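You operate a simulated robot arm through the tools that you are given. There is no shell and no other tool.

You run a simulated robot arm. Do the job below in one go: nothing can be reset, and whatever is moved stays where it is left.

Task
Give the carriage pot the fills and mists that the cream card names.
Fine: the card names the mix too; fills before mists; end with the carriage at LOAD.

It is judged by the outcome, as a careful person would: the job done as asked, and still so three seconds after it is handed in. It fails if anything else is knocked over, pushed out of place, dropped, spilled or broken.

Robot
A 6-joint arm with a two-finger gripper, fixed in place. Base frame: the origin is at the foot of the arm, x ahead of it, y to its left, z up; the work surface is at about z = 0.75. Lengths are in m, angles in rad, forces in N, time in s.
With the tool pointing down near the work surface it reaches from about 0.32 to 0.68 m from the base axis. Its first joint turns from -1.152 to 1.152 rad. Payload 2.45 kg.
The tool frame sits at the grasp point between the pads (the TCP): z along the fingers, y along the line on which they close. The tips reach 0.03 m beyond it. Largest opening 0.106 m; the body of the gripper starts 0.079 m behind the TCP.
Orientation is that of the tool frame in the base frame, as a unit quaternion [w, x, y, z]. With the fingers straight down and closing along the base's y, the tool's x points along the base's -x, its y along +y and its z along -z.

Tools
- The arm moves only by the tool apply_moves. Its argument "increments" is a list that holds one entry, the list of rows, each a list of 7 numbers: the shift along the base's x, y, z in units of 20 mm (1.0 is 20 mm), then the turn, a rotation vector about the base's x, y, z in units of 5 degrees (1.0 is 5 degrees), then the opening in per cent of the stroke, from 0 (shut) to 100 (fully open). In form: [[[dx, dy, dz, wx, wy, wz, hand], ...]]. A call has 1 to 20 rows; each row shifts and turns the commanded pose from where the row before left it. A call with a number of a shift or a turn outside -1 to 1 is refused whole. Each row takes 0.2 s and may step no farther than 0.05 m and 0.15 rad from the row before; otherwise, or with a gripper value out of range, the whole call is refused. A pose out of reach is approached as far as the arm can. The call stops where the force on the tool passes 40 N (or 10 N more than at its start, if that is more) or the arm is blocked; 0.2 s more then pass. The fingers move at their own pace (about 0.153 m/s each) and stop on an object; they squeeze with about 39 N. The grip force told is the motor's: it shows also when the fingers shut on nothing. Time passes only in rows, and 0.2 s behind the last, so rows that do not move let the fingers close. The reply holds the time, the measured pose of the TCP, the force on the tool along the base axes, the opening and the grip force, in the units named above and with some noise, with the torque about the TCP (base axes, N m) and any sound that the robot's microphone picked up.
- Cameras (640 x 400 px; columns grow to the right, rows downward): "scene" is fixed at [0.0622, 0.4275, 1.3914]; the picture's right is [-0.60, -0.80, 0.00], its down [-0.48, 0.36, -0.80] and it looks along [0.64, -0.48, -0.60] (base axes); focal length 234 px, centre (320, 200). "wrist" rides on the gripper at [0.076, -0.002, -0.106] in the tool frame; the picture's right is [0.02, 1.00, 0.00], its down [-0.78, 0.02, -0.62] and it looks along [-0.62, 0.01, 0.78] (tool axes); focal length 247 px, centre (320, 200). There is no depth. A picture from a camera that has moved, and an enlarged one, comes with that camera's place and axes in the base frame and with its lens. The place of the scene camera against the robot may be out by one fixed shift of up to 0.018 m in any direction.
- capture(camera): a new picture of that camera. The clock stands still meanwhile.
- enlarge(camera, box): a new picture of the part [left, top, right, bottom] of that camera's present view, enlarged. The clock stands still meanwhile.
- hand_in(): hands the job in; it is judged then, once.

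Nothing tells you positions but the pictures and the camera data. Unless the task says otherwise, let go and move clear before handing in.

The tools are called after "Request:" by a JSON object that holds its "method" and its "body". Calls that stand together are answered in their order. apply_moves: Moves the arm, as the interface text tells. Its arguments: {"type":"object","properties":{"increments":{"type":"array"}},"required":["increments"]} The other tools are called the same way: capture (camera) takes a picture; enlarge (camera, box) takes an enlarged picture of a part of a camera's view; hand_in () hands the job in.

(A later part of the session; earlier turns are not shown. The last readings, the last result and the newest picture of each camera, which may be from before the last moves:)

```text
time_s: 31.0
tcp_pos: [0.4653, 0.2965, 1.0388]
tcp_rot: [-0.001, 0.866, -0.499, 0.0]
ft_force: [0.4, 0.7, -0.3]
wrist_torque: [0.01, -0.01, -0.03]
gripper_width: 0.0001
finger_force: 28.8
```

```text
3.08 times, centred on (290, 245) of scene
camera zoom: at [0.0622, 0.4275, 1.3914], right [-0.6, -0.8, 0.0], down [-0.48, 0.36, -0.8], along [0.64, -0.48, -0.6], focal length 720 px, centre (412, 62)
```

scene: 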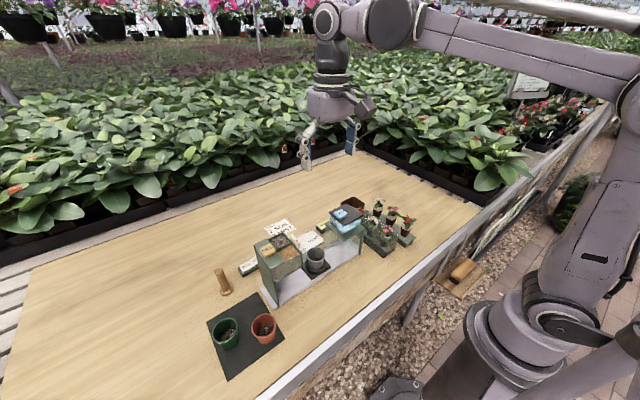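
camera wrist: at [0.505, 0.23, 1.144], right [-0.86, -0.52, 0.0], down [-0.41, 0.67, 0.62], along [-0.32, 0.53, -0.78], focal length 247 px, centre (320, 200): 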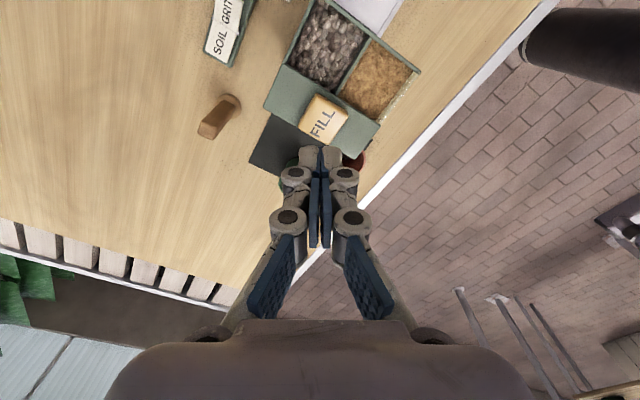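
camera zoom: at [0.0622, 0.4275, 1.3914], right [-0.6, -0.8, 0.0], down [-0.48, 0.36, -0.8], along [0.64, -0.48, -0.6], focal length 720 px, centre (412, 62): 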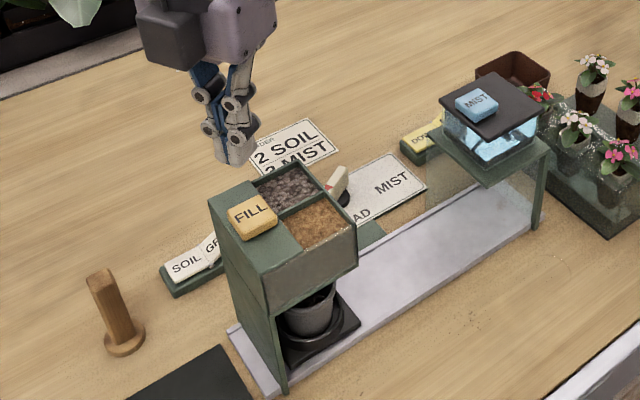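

The button appears directly beneath the tips. I'll lower to just above it.

Request:
{"method": "apply_moves", "body": {"increments": [[[-0.04, -0.04, -1, 0, 0, 0, 0], [0, 0, -1, 0, 0, 0, 0], [0, 0, -1, 0, 0, 0, 0], [0, 0, 0, 0, 0, 0, 0]]]}}

Request:
{"method": "capture", "body": {"camera": "wrist"}}

Request:
{"method": "enlarge", "body": {"camera": "scene", "box": [230, 200, 330, 280]}}

```text
time_s: 32.0
tcp_pos: [0.4641, 0.2962, 0.9783]
tcp_rot: [0.0, 0.866, -0.5, -0.001]
ft_force: [-0.1, 0.1, -0.2]
wrist_torque: [-0.01, 0.0, 0.02]
gripper_width: 0.0002
finger_force: 28.5
```

```text
taken
camera wrist: at [0.5034, 0.2298, 1.0838], right [-0.86, -0.52, 0.0], down [-0.41, 0.67, 0.62], along [-0.32, 0.53, -0.78], focal length 247 px, centre (320, 200)
```

wrist: 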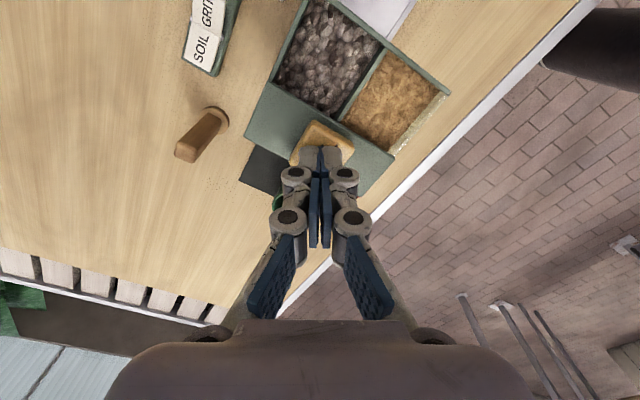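

```text
5.00 times, centred on (280, 240) of scene
camera zoom: at [0.0622, 0.4275, 1.3914], right [-0.6, -0.8, 0.0], down [-0.48, 0.36, -0.8], along [0.64, -0.48, -0.6], focal length 1169 px, centre (520, 0)
```

zoom: 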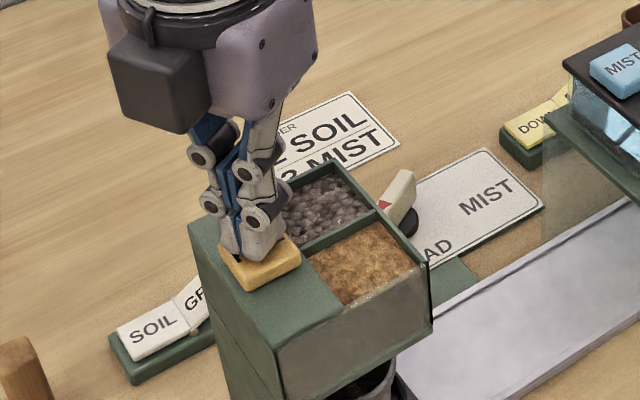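

Request:
{"method": "apply_moves", "body": {"increments": [[[0, 0, -0.1, 0, 0, 0, 0], [0, 0, -0.1, 0, 0, 0, 0], [0, 0, -0.1, 0, 0, 0, 0], [0, 0, -0.1, 0, 0, 0, 0]]]}}

```text
time_s: 33.0
tcp_pos: [0.4644, 0.2947, 0.9712]
tcp_rot: [0.0, 0.866, -0.5, 0.0]
ft_force: [0.9, -0.3, 1.7]
wrist_torque: [-0.04, -0.01, -0.02]
gripper_width: 0.0057
finger_force: 28.5
```

Request:
{"method": "apply_moves", "body": {"increments": [[[0, 0, -0.1, 0, 0, 0, 0], [0, 0, -0.1, 0, 0, 0, 0]]]}}

Request:
{"method": "enlarge", "body": {"camera": "scene", "box": [230, 200, 330, 280]}}

```text
time_s: 33.6
tcp_pos: [0.4636, 0.296, 0.9671]
tcp_rot: [0.0, 0.866, -0.5, 0.001]
ft_force: [1.3, -0.2, 5.0]
wrist_torque: [-0.01, -0.04, 0.01]
gripper_width: 0.0062
finger_force: 28.4
heard: click
```

```text
5.00 times, centred on (280, 240) of scene
camera zoom: at [0.0622, 0.4274, 1.3915], right [-0.6, -0.8, 0.0], down [-0.48, 0.36, -0.8], along [0.64, -0.48, -0.6], focal length 1169 px, centre (520, 0)
```

zoom: 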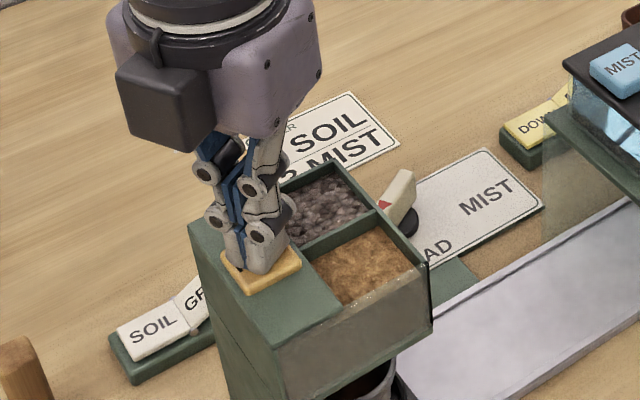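

A click was heard, so that's one press. I'll release upward and look at the pot.

Request:
{"method": "apply_moves", "body": {"increments": [[[0, 0, 0.5, 0, 0, 0, 0], [0, 0, 0.3, 0, 0, 0, 0], [0, 0, 0, 0, 0, 0, 0], [0, 0, 0, 0, 0, 0, 0], [0, 0, 0, 0, 0, 0, 0], [0, 0, 0, 0, 0, 0, 0], [0, 0, 0, 0, 0, 0, 0]]]}}

Request:
{"method": "enlarge", "body": {"camera": "scene", "box": [240, 220, 340, 300]}}

Request:
{"method": "capture", "body": {"camera": "scene"}}

```text
time_s: 35.2
tcp_pos: [0.4644, 0.2944, 0.9829]
tcp_rot: [0.0, 0.866, -0.5, 0.0]
ft_force: [1.2, 0.4, 0.0]
wrist_torque: [0.0, -0.01, -0.03]
gripper_width: 0.0
finger_force: 28.4
```

```text
5.00 times, centred on (290, 260) of scene
camera zoom: at [0.0622, 0.4275, 1.3914], right [-0.6, -0.8, 0.0], down [-0.48, 0.36, -0.8], along [0.64, -0.48, -0.6], focal length 1169 px, centre (470, -100)
```

zoom: 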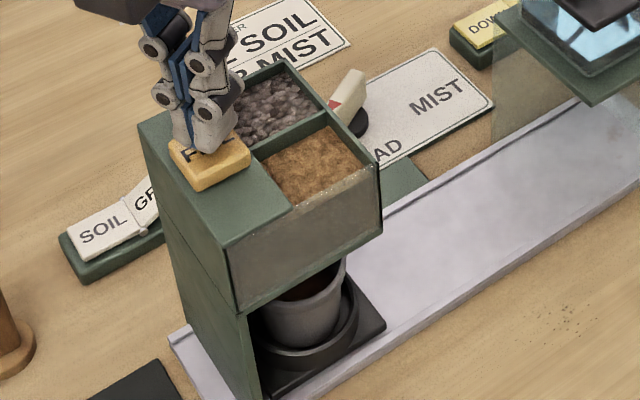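

```text
taken
```

scene: 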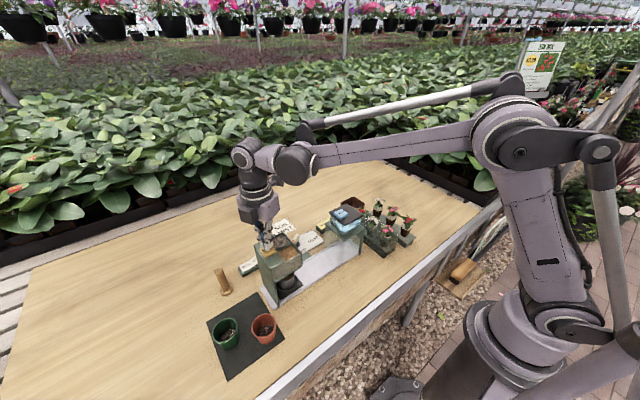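

Brown fill now shows inside the pot. I'll press a second time, the same way.

Request:
{"method": "apply_moves", "body": {"increments": [[[0, 0, -0.4, 0, 0, 0, 0], [0, 0, -0.1, 0, 0, 0, 0], [0, 0, -0.1, 0, 0, 0, 0], [0, 0, -0.1, 0, 0, 0, 0], [0, 0, -0.1, 0, 0, 0, 0]]]}}

```text
time_s: 36.4
tcp_pos: [0.4651, 0.2956, 0.9671]
tcp_rot: [0.0, 0.866, -0.5, -0.001]
ft_force: [-1.6, 0.5, 3.8]
wrist_torque: [0.0, 0.04, 0.02]
gripper_width: 0.0062
finger_force: 28.5
heard: click
```

Request:
{"method": "apply_moves", "body": {"increments": [[[0, 0, 0.5, 0, 0, 0, 0], [0, 0, 1, 0, 0, 0, 0], [0, 0, 1, 0, 0, 0, 0], [0, 0, 1, 0, 0, 0, 0], [0, 0, 0, 0, 0, 0, 0], [0, 0, 0, 0, 0, 0, 0], [0, 0, 0, 0, 0, 0, 0]]]}}

Request:
{"method": "enlarge", "body": {"camera": "scene", "box": [240, 220, 340, 300]}}

Request:
{"method": "enlarge", "body": {"camera": "scene", "box": [270, 255, 330, 295]}}

```text
time_s: 38.0
tcp_pos: [0.4642, 0.2942, 1.0376]
tcp_rot: [0.001, 0.866, -0.5, 0.0]
ft_force: [0.6, 0.0, -0.3]
wrist_torque: [0.03, 0.0, 0.03]
gripper_width: 0.0
finger_force: 28.9
```

```text
5.00 times, centred on (290, 260) of scene
camera zoom: at [0.0622, 0.4275, 1.3914], right [-0.6, -0.8, 0.0], down [-0.48, 0.36, -0.8], along [0.64, -0.48, -0.6], focal length 1169 px, centre (470, -100)
```

zoom: 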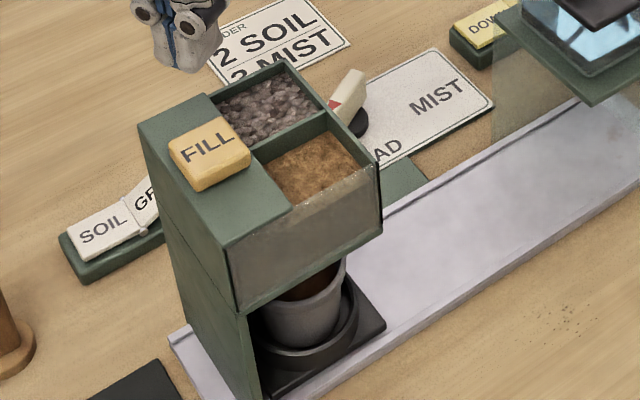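

```text
10.00 times, centred on (300, 275) of scene
camera zoom: at [0.0622, 0.4275, 1.3914], right [-0.6, -0.8, 0.0], down [-0.48, 0.36, -0.8], along [0.64, -0.48, -0.6], focal length 2339 px, centre (520, -550)
```

zoom: 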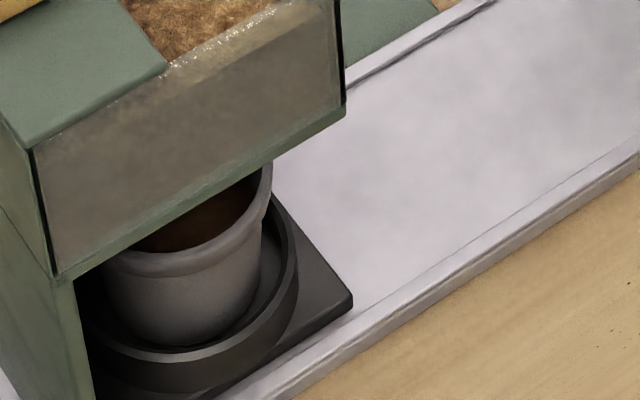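

Two clicks, the soil level in the pot has risen and the bin has dropped: two fills done. I'm returning over the knob in the same orientation.

Request:
{"method": "apply_moves", "body": {"increments": [[[0.774, -0.909, 0, 0, 0, 0, 0], [0.774, -0.909, 0, 0, 0, 0, 0], [0.774, -0.909, 0, 0, 0, 0, 0], [0.774, -0.909, 0, 0, 0, 0, 0], [0.774, -0.909, 0, 0, 0, 0, 0], [0.774, -0.909, 0, 0, 0, 0, 0], [0.774, -0.909, 0, 0, 0, 0, 45], [0.774, -0.909, 0, 0, 0, 0, 45], [0, 0, -1, 0, 0, 0, 45], [0, 0, -1, 0, 0, 0, 45], [0, 0, -1, 0, 0, 0, 45], [0, 0, -1, 0, 0, 0, 45], [0, 0, -1, 0, 0, 0, 45], [0, 0, -1, 0, 0, 0, 45], [0, 0, -1, 0, 0, 0, 45], [0, 0, -1, 0, 0, 0, 45], [0, 0, -1, 0, 0, 0, 45], [0, 0, 0, 0, 0, 0, 45]]]}}

Request:
{"method": "capture", "body": {"camera": "wrist"}}

```text
time_s: 41.8
tcp_pos: [0.5915, 0.1472, 0.8565]
tcp_rot: [0.001, 0.866, -0.5, 0.0]
ft_force: [0.2, -0.4, -0.2]
wrist_torque: [-0.01, 0.0, -0.06]
gripper_width: 0.0479
finger_force: 0.0
```

```text
taken
camera wrist: at [0.6304, 0.0816, 0.962], right [-0.86, -0.52, 0.0], down [-0.41, 0.67, 0.62], along [-0.32, 0.53, -0.78], focal length 247 px, centre (320, 200)
```

wrist: 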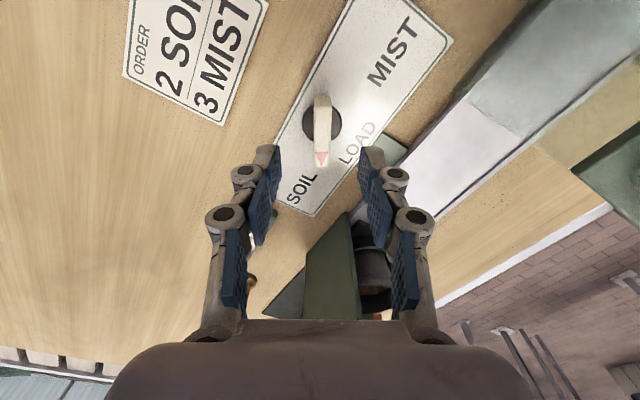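

Request:
{"method": "apply_moves", "body": {"increments": [[[-0.13, 0.08, -1, 0, 0, 0, 45], [0, 0, -1, 0, 0, 0, 45], [0, 0, -0.74, 0, 0, 0, 45], [0, 0, 0, 0, 0, 0, 45]]]}}

Request:
{"method": "capture", "body": {"camera": "wrist"}}

```text
time_s: 42.8
tcp_pos: [0.5863, 0.1497, 0.8031]
tcp_rot: [0.0, 0.866, -0.5, 0.0]
ft_force: [0.2, -0.6, -0.1]
wrist_torque: [0.0, 0.01, 0.01]
gripper_width: 0.0476
finger_force: 0.0
```

```text
taken
camera wrist: at [0.6259, 0.0828, 0.9084], right [-0.86, -0.52, 0.0], down [-0.41, 0.67, 0.62], along [-0.32, 0.53, -0.78], focal length 247 px, centre (320, 200)
```

wrist: 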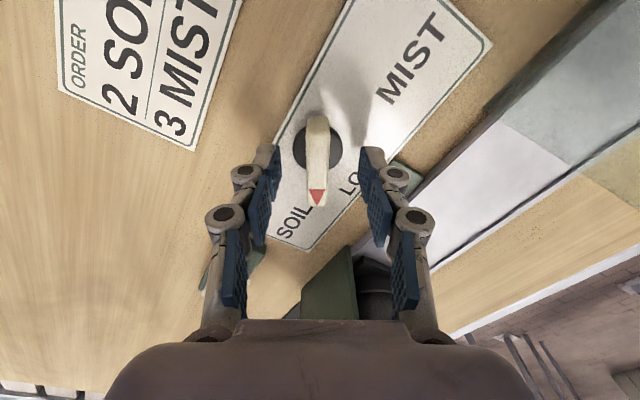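

Request:
{"method": "apply_moves", "body": {"increments": [[[0, 0, 0, 0, 0, 0, 0], [0, 0, 0, 0, 0, 0, 0], [0, 0, 0, 0, 0, 0, 0]]]}}

```text
time_s: 43.6
tcp_pos: [0.5881, 0.1494, 0.8034]
tcp_rot: [-0.002, 0.866, -0.5, 0.001]
ft_force: [13.6, 6.4, 2.5]
wrist_torque: [0.31, -0.33, 0.03]
gripper_width: 0.0126
finger_force: 39.1
```

Clean grip. I'll now turn back the other way, toward MIST, in stages.

Request:
{"method": "apply_moves", "body": {"increments": [[[0.03, 0.02, 0, 0, 0, 0.6, 0], [0, 0, 0, 0, 0, 0.6, 0], [0, 0, 0, 0, 0, 0.6, 0], [0, 0, 0, 0, 0, 0.6, 0], [0, 0, 0, 0, 0, 0.6, 0], [0, 0, 0, 0, 0, 0.6, 0], [0, 0, 0, 0, 0, 0.6, 0], [0, 0, 0, 0, 0, 0.6, 0], [0, 0, 0, 0, 0, 0.6, 0], [0, 0, 0, 0, 0, 0.6, 0], [0, 0, 0, 0, 0, 0, 0]]]}}

Request:
{"method": "enlarge", "body": {"camera": "scene", "box": [230, 190, 370, 310]}}

```text
time_s: 46.0
tcp_pos: [0.5883, 0.1513, 0.8041]
tcp_rot: [0.0, 0.966, -0.258, 0.003]
ft_force: [21.1, -11.6, 15.6]
wrist_torque: [0.09, 0.02, 0.0]
gripper_width: 0.0128
finger_force: 39.9
```

```text
3.33 times, centred on (300, 250) of scene
camera zoom: at [0.0624, 0.4272, 1.3915], right [-0.6, -0.8, 0.0], down [-0.48, 0.36, -0.8], along [0.64, -0.48, -0.6], focal length 780 px, centre (387, 33)
```

zoom: 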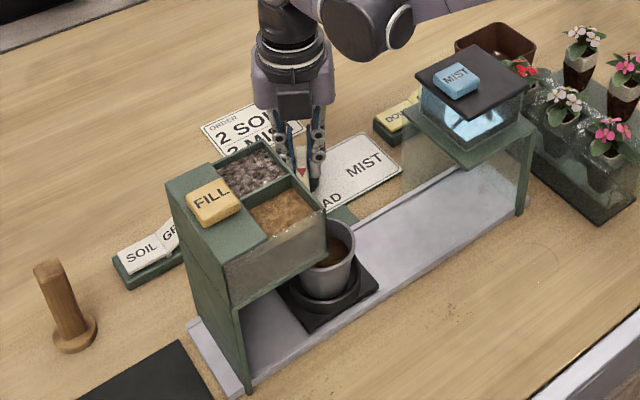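

Request:
{"method": "apply_moves", "body": {"increments": [[[0.06, -0.04, 0.02, 0, 0, 0.3, 0], [0, 0, 0, 0, 0, 0.6, 0], [0, 0, 0, 0, 0, 0.6, 0], [0, 0, 0, 0, 0, 0.6, 0], [0, 0, 0, 0, 0, 0.6, 0], [0, 0, 0, 0, 0, 0.6, 0], [0, 0, 0, 0, 0, 0.6, 0], [0, 0, 0, 0, 0, 0.6, 0], [0, 0, 0, 0, 0, 0.6, 0], [0, 0, 0, 0, 0, 0.6, 0], [0, 0, 0, 0, 0, 0.3, 0], [0, 0, 0, 0, 0, 0, 0]]]}}

Request:
{"method": "enlarge", "body": {"camera": "scene", "box": [230, 190, 370, 310]}}

Request:
{"method": "enlarge", "body": {"camera": "scene", "box": [295, 230, 355, 280]}}

```text
time_s: 48.6
tcp_pos: [0.5882, 0.15, 0.8031]
tcp_rot: [0.0, 1.0, 0.0, 0.0]
ft_force: [4.6, -9.9, 20.7]
wrist_torque: [-0.29, 0.16, -0.01]
gripper_width: 0.0127
finger_force: 39.6
```

```text
3.33 times, centred on (300, 250) of scene
camera zoom: at [0.0619, 0.4272, 1.3916], right [-0.6, -0.8, 0.0], down [-0.48, 0.36, -0.8], along [0.64, -0.48, -0.6], focal length 780 px, centre (387, 33)
```

zoom: 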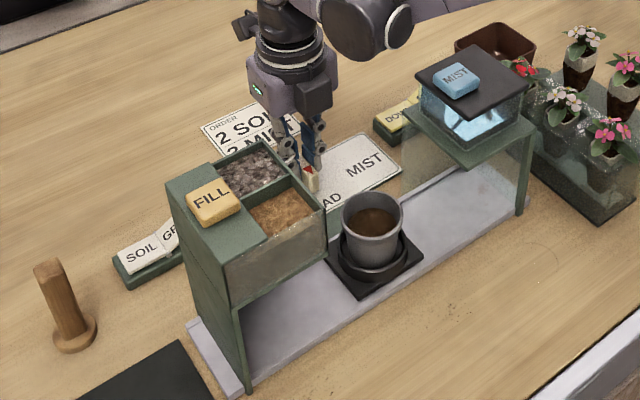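

```text
8.00 times, centred on (325, 255) of scene
camera zoom: at [0.0619, 0.4272, 1.3916], right [-0.6, -0.8, 0.0], down [-0.48, 0.36, -0.8], along [0.64, -0.48, -0.6], focal length 1871 px, centre (280, -240)
```

zoom: 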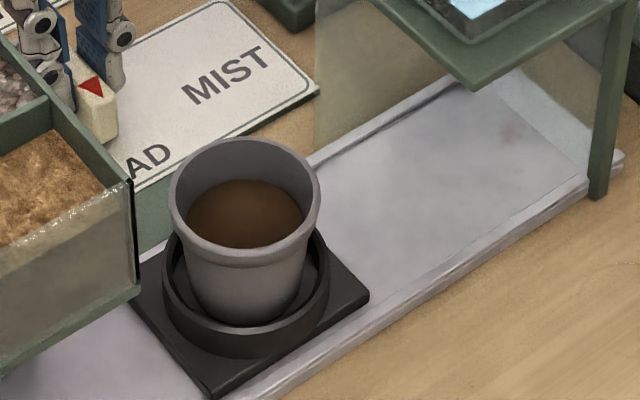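

The pot holds soil and passes LOAD cleanly. Continuing to MIST.

Request:
{"method": "apply_moves", "body": {"increments": [[[0.02, -0.03, 0.03, 0, 0, 0.3, 0], [0, 0, 0, 0, 0, 0.6, 0], [0, 0, 0, 0, 0, 0.6, 0], [0, 0, 0, 0, 0, 0.6, 0], [0, 0, 0, 0, 0, 0.6, 0], [0, 0, 0, 0, 0, 0.6, 0], [0, 0, 0, 0, 0, 0.6, 0], [0, 0, 0, 0, 0, 0.6, 0], [0, 0, 0, 0, 0, 0.6, 0], [0, 0, 0, 0, 0, 0.6, 0], [0, 0, 0, 0, 0, 0.3, 0], [0, 0, 0, 0, 0, 0, 0]]]}}

Request:
{"method": "enlarge", "body": {"camera": "scene", "box": [250, 180, 390, 290]}}

```text
time_s: 51.2
tcp_pos: [0.5882, 0.1497, 0.8039]
tcp_rot: [0.004, 0.998, 0.062, 0.0]
ft_force: [-8.2, -20.1, -30.9]
wrist_torque: [-0.48, 0.36, 0.02]
gripper_width: 0.0126
finger_force: 39.4
out of reach, approached as far as the arm can: row 4, 5, 6, 7, 8, 9, 10
```

```text
3.64 times, centred on (320, 235) of scene
camera zoom: at [0.0626, 0.4272, 1.3915], right [-0.6, -0.8, 0.0], down [-0.48, 0.36, -0.8], along [0.64, -0.48, -0.6], focal length 850 px, centre (320, 73)
```

zoom: 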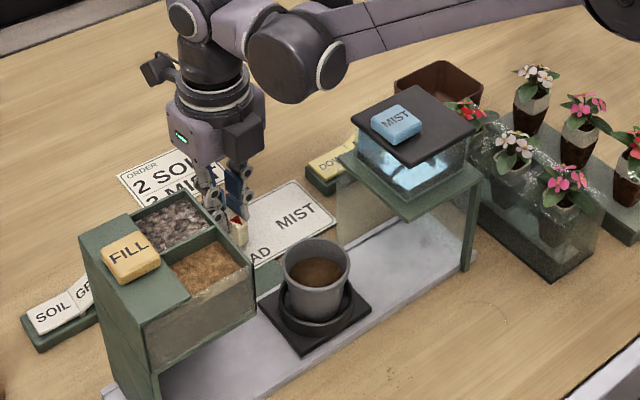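

The arm's wrist limit stops it about 7° past the flipped heading, so MIST needs the un-flipped tool orientation. I'll first bring the knob back to LOAD, checking how the commanded pose behaves with a small step.

Request:
{"method": "apply_moves", "body": {"increments": [[[0, -0.03, -0.02, 0, 0, -0.6, 0], [0, 0, 0, 0, 0, 0, 0]]]}}

```text
time_s: 51.8
tcp_pos: [0.5883, 0.1484, 0.8023]
tcp_rot: [0.001, 0.999, 0.049, -0.001]
ft_force: [-9.7, -8.0, -19.8]
wrist_torque: [-0.33, 0.49, -0.01]
gripper_width: 0.0125
finger_force: 39.8
```

Request:
{"method": "apply_moves", "body": {"increments": [[[0, 0, 0, 0, 0, -0.56, 0], [0, 0, 0, 0, 0, -0.56, 0], [0, 0, 0, 0, 0, 0, 0]]]}}

Request:
{"method": "enlarge", "body": {"camera": "scene", "box": [230, 190, 370, 310]}}

```text
time_s: 52.6
tcp_pos: [0.5876, 0.1503, 0.8034]
tcp_rot: [0.0, 1.0, 0.0, 0.0]
ft_force: [-2.9, -2.1, -17.0]
wrist_torque: [-0.04, 0.94, 0.02]
gripper_width: 0.0125
finger_force: 39.4
```

```text
3.33 times, centred on (300, 250) of scene
camera zoom: at [0.0625, 0.4275, 1.3914], right [-0.6, -0.8, 0.0], down [-0.48, 0.36, -0.8], along [0.64, -0.48, -0.6], focal length 780 px, centre (387, 33)
```

zoom: 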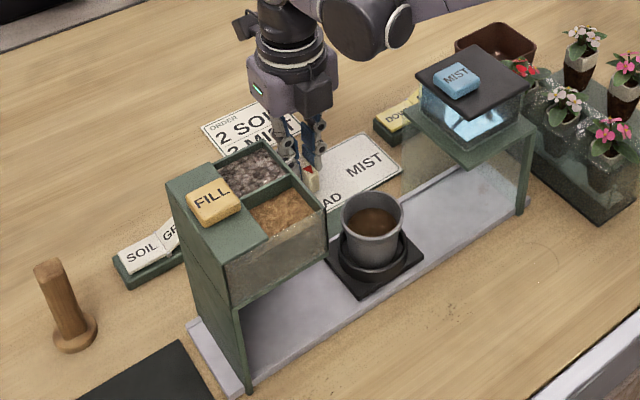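

The carriage is back at LOAD exactly, with soil in the pot. I'll release, lift, turn the tool back by 180°, and lean it 12° away from the machine so the camera housing clears the mist tank.

Request:
{"method": "apply_moves", "body": {"increments": [[[0, 0, 0, 0, 0, 0, 45], [0, 0, 0, 0, 0, 0, 45], [0, 0, 0.5, 0, 0, 0, 45], [0, 0, 1, 0, 0, 0, 45], [0, 0, 1, 0, 0, 0, 45], [0, 0, 1, 0, 0, 0, 45], [0, 0, 1, 0, 0, 0, 45], [0, 0, 1, 0, 0, 0, 45], [0, 0, 1, 0, 0, 0, 45], [0, 0, 1, 0, 0, 0, 45], [0, 0, 1, 0, 0, 0, 45], [0, 0, 1, 0, 0, 0, 45], [0, 0, 1, 0, 0, 0, 45], [0, 0, 1, 0, 0, 0, 45], [0, 0, 0, 0, 0, 0, 45]]]}}

Request:
{"method": "apply_moves", "body": {"increments": [[[0, 0, 0, 0, 0, -1, 45], [0, 0, 0, 0, 0, -1, 45], [0, 0, 0, 0, 0, -1, 45], [0, 0, 0, 0, 0, -1, 45], [0, 0, 0, 0, 0, -1, 45], [0, 0, 0, 0, 0, -1, 45], [0, 0, 0, 0, 0, -1, 45], [0, 0, 0, 0, 0, -1, 45], [0, 0, 0, 0, 0, -1, 45], [0, 0, 0, 0, 0, -1, 45], [0, 0, 0, 0, 0, -1, 45], [0, 0, 0, 0, 0, -1, 45], [0, 0, 0, 0, 0, -1, 45], [0, 0, 0, 0, 0, -1, 45], [0, 0, 0, 0, 0, -1, 45], [0, 0, 0, 0, 0, -1, 45], [0, 0, 0, 0, 0, -1, 45], [0, 0, 0, 0, 0, -1, 45]]]}}

Request:
{"method": "apply_moves", "body": {"increments": [[[0, 0, 0, 0, 0, -1, 45], [0, 0, 0, 0, 0, -1, 45], [0, 0, 0, 0, 0, -1, 45], [0, 0, 0, 0, 0, -1, 45], [0, 0, 0, 0, 0, -1, 45], [0, 0, 0, 0, 0, -1, 45], [0, 0, 0, 0, 0, -1, 45], [0, 0, 0, 0, 0, -1, 45], [0, 0, 0, 0, 0, -1, 45], [0, 0, 0, 0, 0, -1, 45], [0, 0, 0, 0, 0, -1, 45], [0, 0, 0, 0, 0, -1, 45], [0, 0, 0, 0, 0, -1, 45], [0, 0, 0, 0, 0, -1, 45], [0, 0, 0, 0, 0, -1, 45], [0, 0, 0, 0, 0, -1, 45], [0, 0, 0, 0, 0, -1, 45], [0, 0, 0, 0, 0, -1, 45], [0, 0, 0, 0, 0, 0, 45]]]}}

Request:
{"method": "capture", "body": {"camera": "wrist"}}

```text
time_s: 55.8
tcp_pos: [0.5889, 0.1511, 1.0328]
tcp_rot: [0.003, 1.0, 0.0, 0.0]
ft_force: [0.2, 0.0, -0.1]
wrist_torque: [0.02, 0.02, 0.0]
gripper_width: 0.0481
finger_force: 0.0
```

```text
time_s: 59.6
tcp_pos: [0.5891, 0.1493, 1.0337]
tcp_rot: [-0.001, -0.706, 0.708, 0.002]
ft_force: [0.0, 0.0, 0.7]
wrist_torque: [0.01, 0.04, -0.03]
gripper_width: 0.0476
finger_force: 0.1
```

```text
time_s: 63.6
tcp_pos: [0.5878, 0.1487, 1.0343]
tcp_rot: [-0.001, 0.003, 1.0, 0.001]
ft_force: [-0.5, 0.3, -0.5]
wrist_torque: [0.01, 0.02, 0.0]
gripper_width: 0.0475
finger_force: 0.0
```

```text
taken
camera wrist: at [0.5108, 0.1471, 1.1391], right [-0.02, 1.0, 0.0], down [0.78, 0.01, 0.62], along [0.62, 0.01, -0.78], focal length 247 px, centre (320, 200)
```

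wrist: 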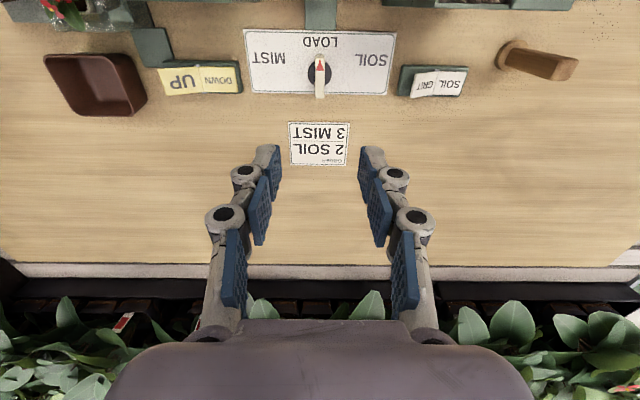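

Request:
{"method": "apply_moves", "body": {"increments": [[[0, 0, 0, 0, 0.8, 0, 45], [0, 0, 0, 0, 0.8, 0, 45], [0, 0, 0, 0, 0.8, 0, 45], [0, 0, -1, 0, 0, 0, 45], [0, 0, -1, 0, 0, 0, 45], [0, 0, -1, 0, 0, 0, 45], [0, 0, -1, 0, 0, 0, 45], [0, 0, -1, 0, 0, 0, 45], [0, 0, -1, 0, 0, 0, 45], [0, 0, -1, 0, 0, 0, 45], [0, 0, -1, 0, 0, 0, 45], [0, 0, 0, 0, 0, 0, 45]]]}}

Request:
{"method": "capture", "body": {"camera": "wrist"}}

Request:
{"method": "enlarge", "body": {"camera": "scene", "box": [230, 150, 390, 290]}}

```text
time_s: 66.2
tcp_pos: [0.5878, 0.1496, 0.8733]
tcp_rot: [-0.105, 0.001, 0.994, 0.001]
ft_force: [-0.5, 0.3, 0.2]
wrist_torque: [0.0, 0.01, 0.02]
gripper_width: 0.0479
finger_force: 0.1
```

```text
taken
camera wrist: at [0.535, 0.1476, 0.9924], right [-0.02, 1.0, 0.01], down [0.9, 0.01, 0.45], along [0.45, 0.01, -0.9], focal length 247 px, centre (320, 200)
```

wrist: 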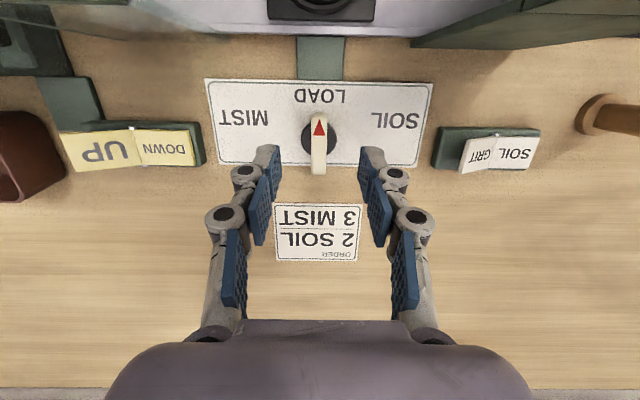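

```text
2.86 times, centred on (310, 220) of scene
camera zoom: at [0.0622, 0.4275, 1.3914], right [-0.6, -0.8, 0.0], down [-0.48, 0.36, -0.8], along [0.64, -0.48, -0.6], focal length 668 px, centre (349, 143)
```

zoom: 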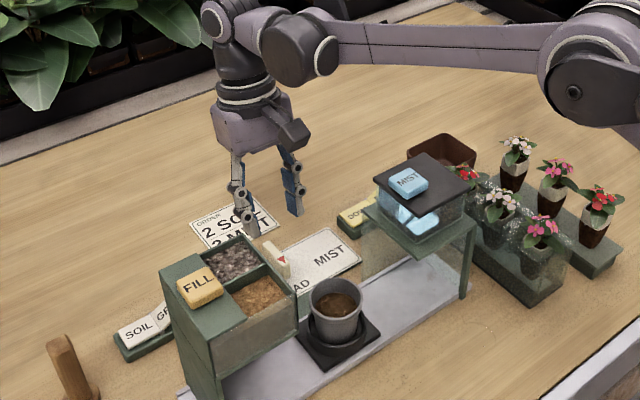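

Good clearance now for the camera. I'll lower astride the bar.

Request:
{"method": "apply_moves", "body": {"increments": [[[0, 0, -1, 0, 0, 0, 45], [0, 0, -1, 0, 0, 0, 45], [0, 0, -1, 0, 0, 0, 45], [0, 0, -0.36, 0, 0, 0, 45], [0, 0, 0, 0, 0, 0, 45]]]}}

Request:
{"method": "capture", "body": {"camera": "wrist"}}

Request:
{"method": "enlarge", "body": {"camera": "scene", "box": [230, 150, 390, 290]}}

```text
time_s: 67.4
tcp_pos: [0.5894, 0.1513, 0.8059]
tcp_rot: [-0.105, 0.001, 0.995, 0.0]
ft_force: [-0.2, 0.2, -0.4]
wrist_torque: [0.01, 0.01, -0.04]
gripper_width: 0.0476
finger_force: 0.0
```

```text
taken
camera wrist: at [0.5354, 0.1479, 0.9257], right [-0.02, 1.0, 0.01], down [0.9, 0.01, 0.45], along [0.45, 0.01, -0.9], focal length 247 px, centre (320, 200)
```

wrist: 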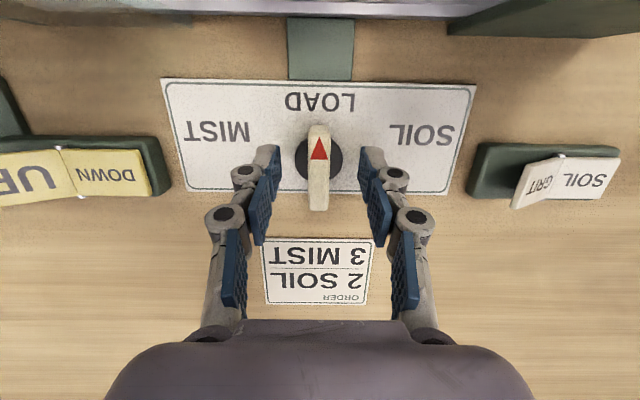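

```text
2.86 times, centred on (310, 220) of scene
camera zoom: at [0.0622, 0.4275, 1.3914], right [-0.6, -0.8, 0.0], down [-0.48, 0.36, -0.8], along [0.64, -0.48, -0.6], focal length 668 px, centre (349, 143)
```

zoom: 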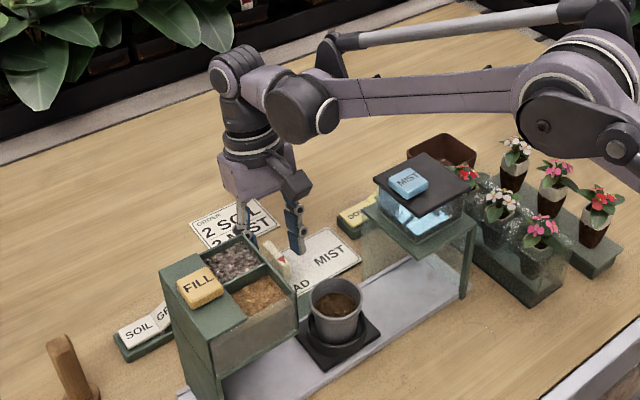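

Request:
{"method": "apply_moves", "body": {"increments": [[[0, 0, 0, 0, 0, 0, 0], [0, 0, 0, 0, 0, 0, 0], [0, 0, 0, 0, 0, 0, 0]]]}}

```text
time_s: 68.2
tcp_pos: [0.5867, 0.1507, 0.8077]
tcp_rot: [-0.105, 0.001, 0.994, 0.001]
ft_force: [-0.6, -4.0, 1.0]
wrist_torque: [-0.11, 0.0, 0.01]
gripper_width: 0.0126
finger_force: 39.9
```

Clean grip with little load. Turning toward MIST in stages.

Request:
{"method": "apply_moves", "body": {"increments": [[[0, 0, 0, 0, 0, 0.5, 0], [0, 0, 0, 0, 0, 0.5, 0], [0, 0, 0, 0, 0, 0.5, 0], [0, 0, 0, 0, 0, 0.5, 0], [0, 0, 0, 0, 0, 0, 0]]]}}

Request:
{"method": "enlarge", "body": {"camera": "scene", "box": [230, 150, 390, 290]}}

```text
time_s: 69.4
tcp_pos: [0.5879, 0.1487, 0.8076]
tcp_rot: [-0.104, -0.087, 0.991, -0.007]
ft_force: [7.2, 1.0, 2.3]
wrist_torque: [-0.11, 0.72, -0.02]
gripper_width: 0.0126
finger_force: 39.8
```

```text
2.86 times, centred on (310, 220) of scene
camera zoom: at [0.0624, 0.4275, 1.3914], right [-0.6, -0.8, 0.0], down [-0.48, 0.36, -0.8], along [0.64, -0.48, -0.6], focal length 668 px, centre (349, 143)
```

zoom: 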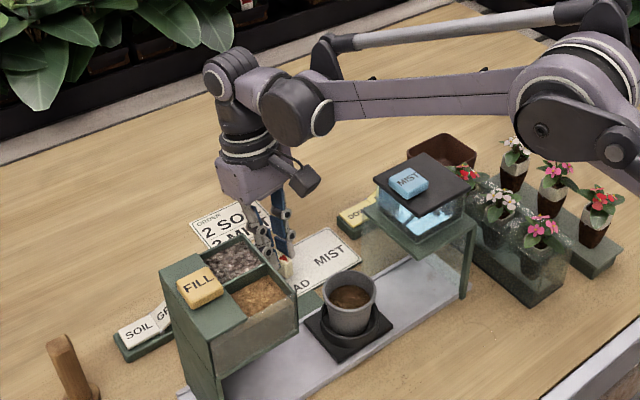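

Request:
{"method": "apply_moves", "body": {"increments": [[[0.02, 0, 0, 0, 0, 0.6, 0], [0, 0, 0, 0, 0, 0.6, 0], [0, 0, 0, 0, 0, 0.6, 0], [0, 0, 0, 0, 0, 0.6, 0], [0, 0, 0, 0, 0, 0.6, 0], [0, 0, 0, 0, 0, 0, 0]]]}}

Request:
{"method": "enlarge", "body": {"camera": "scene", "box": [230, 150, 390, 290]}}

Request:
{"method": "capture", "body": {"camera": "wrist"}}

```text
time_s: 70.8
tcp_pos: [0.5885, 0.1502, 0.8066]
tcp_rot: [-0.101, -0.216, 0.971, -0.021]
ft_force: [10.8, 3.9, 29.9]
wrist_torque: [0.32, -0.86, -0.03]
gripper_width: 0.0127
finger_force: 39.0
```

```text
2.86 times, centred on (310, 220) of scene
camera zoom: at [0.0619, 0.4274, 1.3915], right [-0.6, -0.8, 0.0], down [-0.48, 0.36, -0.8], along [0.64, -0.48, -0.6], focal length 668 px, centre (349, 143)
```

zoom: 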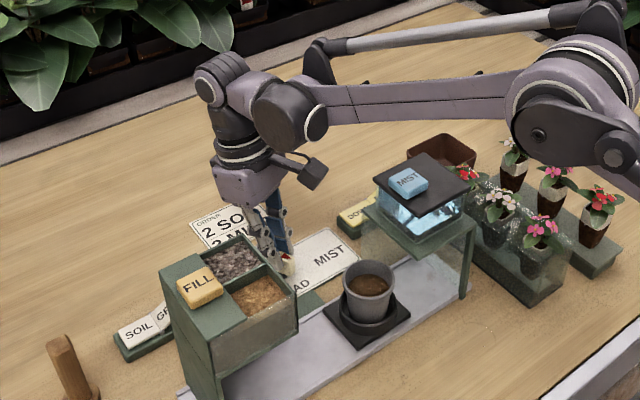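

```text
taken
camera wrist: at [0.541, 0.1253, 0.9258], right [-0.44, 0.9, 0.01], down [0.8, 0.39, 0.45], along [0.4, 0.2, -0.9], focal length 247 px, centre (320, 200)
```

wrist: 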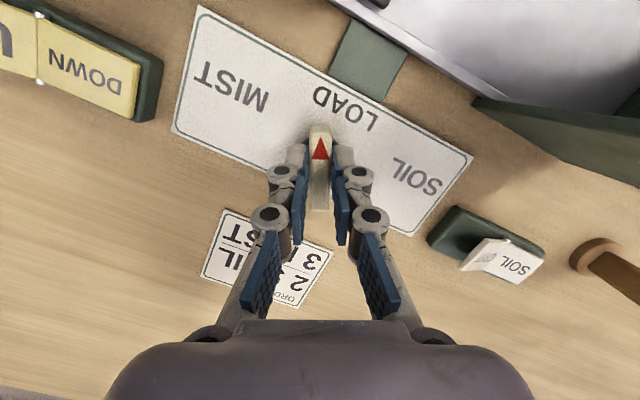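

Request:
{"method": "apply_moves", "body": {"increments": [[[0.04, 0.01, 0.04, 0, 0, 0.5, 0], [0, 0, 0, 0, 0, 0.5, 0], [0, 0, 0, 0, 0, 0.5, 0], [0, 0, 0, 0, 0, 0.5, 0], [0, 0, 0, 0, 0, 0.5, 0], [0, 0, 0, 0, 0, 0, 0]]]}}

Request:
{"method": "enlarge", "body": {"camera": "scene", "box": [230, 150, 390, 290]}}

```text
time_s: 72.2
tcp_pos: [0.5889, 0.1511, 0.8066]
tcp_rot: [-0.102, -0.319, 0.942, -0.031]
ft_force: [-20.3, 1.9, -8.3]
wrist_torque: [0.38, 0.09, -0.02]
gripper_width: 0.0129
finger_force: 39.4
```

```text
2.86 times, centred on (310, 220) of scene
camera zoom: at [0.0619, 0.4275, 1.3914], right [-0.6, -0.8, 0.0], down [-0.48, 0.36, -0.8], along [0.64, -0.48, -0.6], focal length 668 px, centre (349, 143)
```

zoom: 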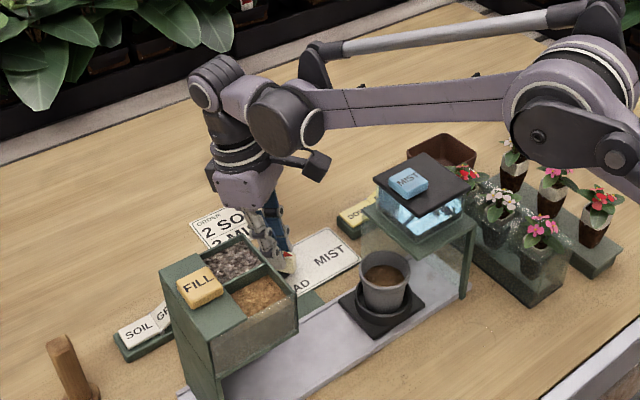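

Request:
{"method": "apply_moves", "body": {"increments": [[[-0.05, 0, 0, 0, 0, 0.5, 0], [0, 0, 0, 0, 0, 0.5, 0], [0, 0, 0, 0, 0, 0.5, 0], [0, 0, 0, 0, 0, 0.5, 0], [0, 0, 0, 0, 0, 0.5, 0], [0, 0, 0, 0, 0, 0, 0]]]}}

Request:
{"method": "enlarge", "body": {"camera": "scene", "box": [230, 150, 390, 290]}}

Request:
{"method": "capture", "body": {"camera": "wrist"}}

```text
time_s: 73.6
tcp_pos: [0.5883, 0.1507, 0.8074]
tcp_rot: [-0.095, -0.421, 0.901, -0.043]
ft_force: [-8.1, 3.4, -8.8]
wrist_torque: [0.52, -0.15, -0.01]
gripper_width: 0.013
finger_force: 39.5
```

```text
2.86 times, centred on (310, 220) of scene
camera zoom: at [0.0622, 0.4276, 1.3914], right [-0.6, -0.8, 0.0], down [-0.48, 0.36, -0.8], along [0.64, -0.48, -0.6], focal length 668 px, centre (349, 143)
```

zoom: 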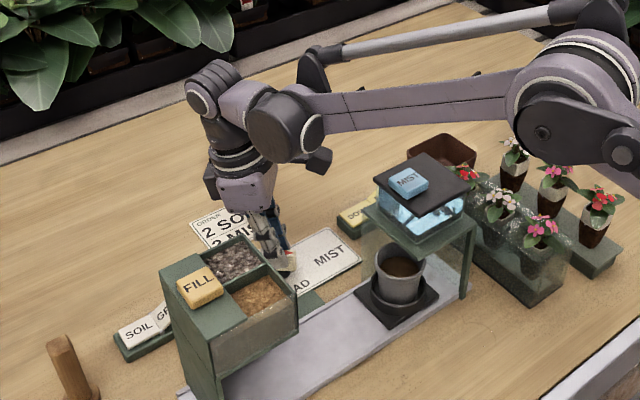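

```text
taken
camera wrist: at [0.5556, 0.1078, 0.9258], right [-0.78, 0.63, 0.01], down [0.56, 0.7, 0.45], along [0.27, 0.35, -0.9], focal length 247 px, centre (320, 200)
```

wrist: 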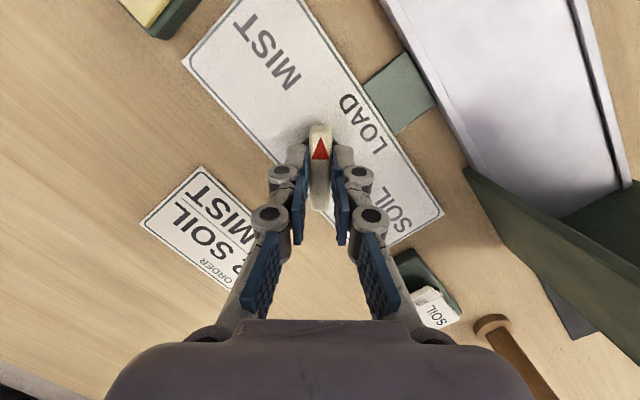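

Request:
{"method": "apply_moves", "body": {"increments": [[[-0.02, 0.01, 0, 0, 0, 0.5, 0], [0, 0, 0, 0, 0, 0.5, 0], [0, 0, 0, 0, 0, 0.5, 0], [0, 0, 0, 0, 0, 0.5, 0], [0, 0, 0, 0, 0, 0, 0]]]}}

Request:
{"method": "enlarge", "body": {"camera": "scene", "box": [300, 190, 390, 270]}}

```text
time_s: 74.8
tcp_pos: [0.5886, 0.1498, 0.8067]
tcp_rot: [-0.092, -0.497, 0.861, -0.052]
ft_force: [-15.3, -0.5, -19.3]
wrist_torque: [-0.16, 0.47, -0.05]
gripper_width: 0.0131
finger_force: 39.5
```

```text
5.00 times, centred on (345, 230) of scene
camera zoom: at [0.0623, 0.4276, 1.3914], right [-0.6, -0.8, 0.0], down [-0.48, 0.36, -0.8], along [0.64, -0.48, -0.6], focal length 1169 px, centre (195, 50)
```

zoom: 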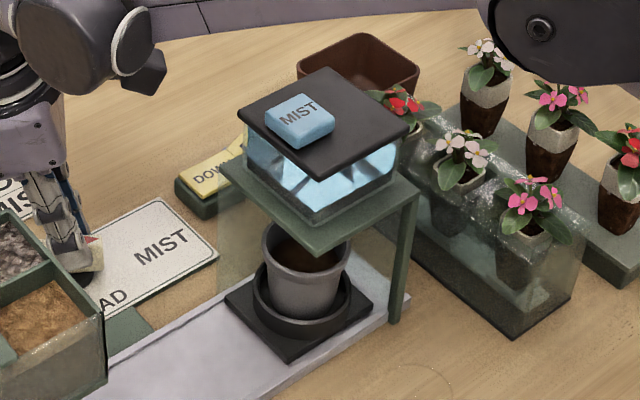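

Request:
{"method": "apply_moves", "body": {"increments": [[[-0.03, 0, -0.02, 0, 0, 0.4, 0], [0, 0, 0, 0, 0, 0, 0]]]}}

Request:
{"method": "enlarge", "body": {"camera": "scene", "box": [300, 190, 390, 270]}}

```text
time_s: 75.4
tcp_pos: [0.5869, 0.1512, 0.8069]
tcp_rot: [-0.09, -0.511, 0.853, -0.053]
ft_force: [-8.2, 6.6, -5.6]
wrist_torque: [-0.14, 0.11, -1.02]
gripper_width: 0.0129
finger_force: 39.7
```

```text
5.00 times, centred on (345, 230) of scene
camera zoom: at [0.0622, 0.4277, 1.3914], right [-0.6, -0.8, 0.0], down [-0.48, 0.36, -0.8], along [0.64, -0.48, -0.6], focal length 1169 px, centre (195, 50)
```

zoom: 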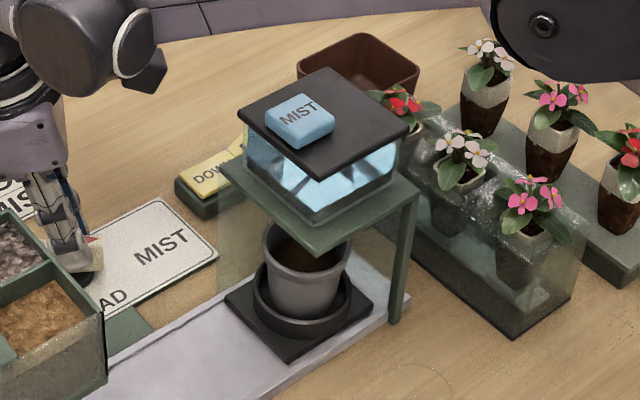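

At the MIST stop (torque about 1 N·m), with the pot under the tank. I'll ease off, release, lift, straighten the tool, close, and go over the MIST button.

Request:
{"method": "apply_moves", "body": {"increments": [[[0, 0, 0, 0, 0, -0.4, 0], [0, 0, 0, 0, 0, 0, 45], [0, 0, 0, 0, 0, 0, 45], [0, 0, 0.5, 0, 0, 0, 45], [0, 0, 1, 0, 0, 0, 45], [0, 0, 1, 0, 0, 0, 45], [0, 0, 1, 0, 0, 0, 45], [0, 0, 1, 0, 0, 0, 45], [0, 0, 1, 0, 0, 0, 45], [0, 0, 1, 0, 0, 0, 45], [0, 0, 1, 0, 0, 0, 45], [0, 0, 1, 0, 0, 0, 45], [0, 0, 1, 0, 0, 0, 45], [0, 0, 1, 0, 0, 0, 45], [0, 0, 1, 0, 0, 0, 45], [0, 0, 0.2, 0.693, -0.4, 0, 0], [0, 0, 0, 0.693, -0.4, 0, 0], [0, 0, 0, 0.693, -0.4, 0, 0], [0, 0, 0, 0, 0, 0, 0]]]}}

Request:
{"method": "enlarge", "body": {"camera": "scene", "box": [250, 180, 400, 290]}}

```text
time_s: 79.4
tcp_pos: [0.5864, 0.1511, 1.0404]
tcp_rot: [0.0, -0.499, 0.867, 0.001]
ft_force: [0.4, 0.2, 0.3]
wrist_torque: [-0.02, 0.01, -0.02]
gripper_width: 0.0
finger_force: 29.0
```

```text
3.64 times, centred on (325, 235) of scene
camera zoom: at [0.0622, 0.4275, 1.3914], right [-0.6, -0.8, 0.0], down [-0.48, 0.36, -0.8], along [0.64, -0.48, -0.6], focal length 850 px, centre (302, 73)
```

zoom: 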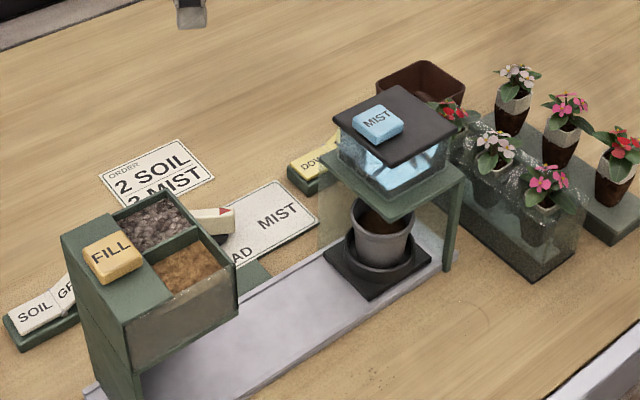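

Request:
{"method": "apply_moves", "body": {"increments": [[[-0.886, -0.729, 0, 0, 0, 0, 0], [-0.886, -0.729, 0, 0, 0, 0, 0], [-0.886, -0.729, 0, 0, 0, 0, 0], [-0.886, -0.729, 0, 0, 0, 0, 0], [-0.886, -0.729, 0, 0, 0, 0, 0], [-0.886, -0.729, 0, 0, 0, 0, 0], [-0.886, -0.729, 0, 0, 0, 0, 0], [0, 0, 0, 0, 0, 0, 0]]]}}

Request:
{"method": "capture", "body": {"camera": "wrist"}}

```text
time_s: 81.2
tcp_pos: [0.4636, 0.0466, 1.041]
tcp_rot: [-0.001, -0.499, 0.867, 0.001]
ft_force: [-0.5, 0.3, -0.2]
wrist_torque: [0.03, -0.01, 0.02]
gripper_width: 0.0001
finger_force: 28.7
```

```text
taken
camera wrist: at [0.4262, -0.0215, 1.1473], right [-0.88, 0.48, 0.0], down [0.38, 0.69, 0.62], along [0.3, 0.55, -0.78], focal length 247 px, centre (320, 200)
```

wrist: 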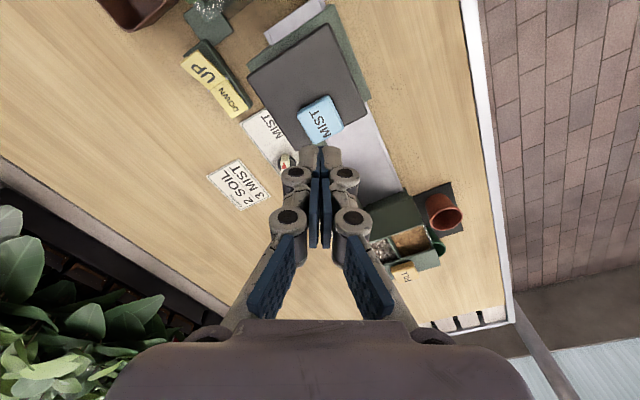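

The tips are right above the MIST button. Lowering.

Request:
{"method": "apply_moves", "body": {"increments": [[[0, 0.04, -1, 0, 0, 0, 0], [0, 0, -1, 0, 0, 0, 0], [0, 0, -1, 0, 0, 0, 0], [0, 0, 0, 0, 0, 0, 0]]]}}

Request:
{"method": "enlarge", "body": {"camera": "scene", "box": [290, 160, 390, 260]}}

Request:
{"method": "capture", "body": {"camera": "wrist"}}

```text
time_s: 82.2
tcp_pos: [0.4638, 0.0489, 0.9838]
tcp_rot: [0.0, -0.499, 0.866, 0.002]
ft_force: [1.0, -0.5, 0.0]
wrist_torque: [-0.03, -0.05, -0.01]
gripper_width: 0.0002
finger_force: 28.1
```

```text
4.00 times, centred on (340, 210) of scene
camera zoom: at [0.0622, 0.4275, 1.3914], right [-0.6, -0.8, 0.0], down [-0.48, 0.36, -0.8], along [0.64, -0.48, -0.6], focal length 936 px, centre (240, 160)
```

zoom: 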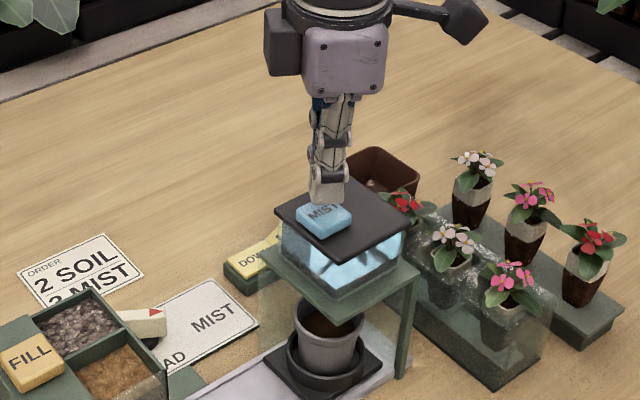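

```text
taken
camera wrist: at [0.4276, -0.0188, 1.0879], right [-0.88, 0.48, 0.0], down [0.38, 0.69, 0.62], along [0.3, 0.55, -0.78], focal length 247 px, centre (320, 200)
```

wrist: 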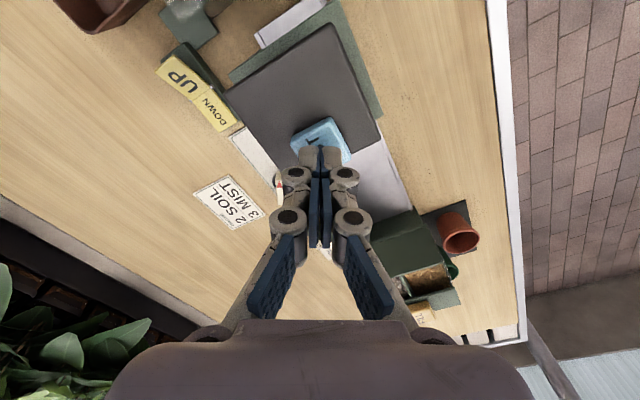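

Request:
{"method": "apply_moves", "body": {"increments": [[[0, 0, -0.1, 0, 0, 0, 0], [0, 0, -0.1, 0, 0, 0, 0], [0, 0, -0.1, 0, 0, 0, 0], [0, 0, -0.1, 0, 0, 0, 0], [0, 0, -0.1, 0, 0, 0, 0]]]}}

```text
time_s: 83.4
tcp_pos: [0.4647, 0.0488, 0.9705]
tcp_rot: [0.0, -0.499, 0.866, 0.001]
ft_force: [0.4, 1.0, 0.0]
wrist_torque: [-0.02, 0.0, 0.01]
gripper_width: 0.0
finger_force: 28.3
```

Request:
{"method": "apply_moves", "body": {"increments": [[[0, 0, -0.1, 0, 0, 0, 0], [0, 0, -0.1, 0, 0, 0, 0]]]}}

```text
time_s: 84.0
tcp_pos: [0.4632, 0.0468, 0.9673]
tcp_rot: [-0.001, -0.499, 0.866, 0.001]
ft_force: [0.7, -1.3, 1.0]
wrist_torque: [0.0, 0.03, 0.02]
gripper_width: 0.006
finger_force: 28.4
```

Contact with the button; I'll keep pressing in 2 mm steps until it clicks.

Request:
{"method": "apply_moves", "body": {"increments": [[[0, 0, -0.1, 0, 0, 0, 0]]]}}

```text
time_s: 84.4
tcp_pos: [0.4635, 0.0483, 0.9638]
tcp_rot: [0.0, -0.499, 0.867, 0.001]
ft_force: [-1.3, -1.5, 2.0]
wrist_torque: [0.01, -0.04, 0.0]
gripper_width: 0.0061
finger_force: 28.7
heard: click
```

First MIST click. Releasing and checking.

Request:
{"method": "apply_moves", "body": {"increments": [[[0, 0, 0.5, 0, 0, 0, 0], [0, 0, 0.3, 0, 0, 0, 0], [0, 0, 0, 0, 0, 0, 0]]]}}

Request:
{"method": "enlarge", "body": {"camera": "scene", "box": [300, 190, 390, 270]}}

```text
time_s: 85.2
tcp_pos: [0.4641, 0.0476, 0.9818]
tcp_rot: [-0.001, -0.5, 0.866, 0.001]
ft_force: [-0.4, 0.3, 0.4]
wrist_torque: [0.01, 0.0, -0.01]
gripper_width: 0.0
finger_force: 28.8
```

```text
5.00 times, centred on (345, 230) of scene
camera zoom: at [0.0622, 0.4275, 1.3914], right [-0.6, -0.8, 0.0], down [-0.48, 0.36, -0.8], along [0.64, -0.48, -0.6], focal length 1169 px, centre (195, 50)
```

zoom: 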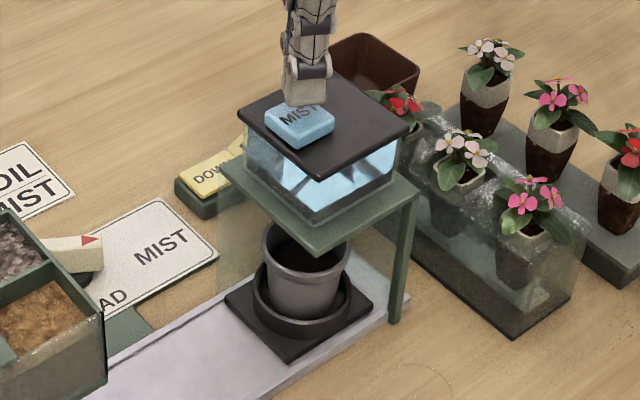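

The soil has darkened after the first mist. Second press.

Request:
{"method": "apply_moves", "body": {"increments": [[[0, 0, 0, 0, 0, 0, 0], [0, 0, 0, 0, 0, 0, 0], [0, 0, 0, 0, 0, 0, 0], [0, 0, -0.4, 0, 0, 0, 0], [0, 0, -0.1, 0, 0, 0, 0], [0, 0, -0.1, 0, 0, 0, 0], [0, 0, -0.1, 0, 0, 0, 0], [0, 0, -0.1, 0, 0, 0, 0]]]}}

```text
time_s: 87.0
tcp_pos: [0.4629, 0.0491, 0.9648]
tcp_rot: [-0.001, -0.5, 0.866, 0.001]
ft_force: [0.7, -1.4, 2.6]
wrist_torque: [-0.04, -0.03, -0.01]
gripper_width: 0.0058
finger_force: 29.0
heard: click
```

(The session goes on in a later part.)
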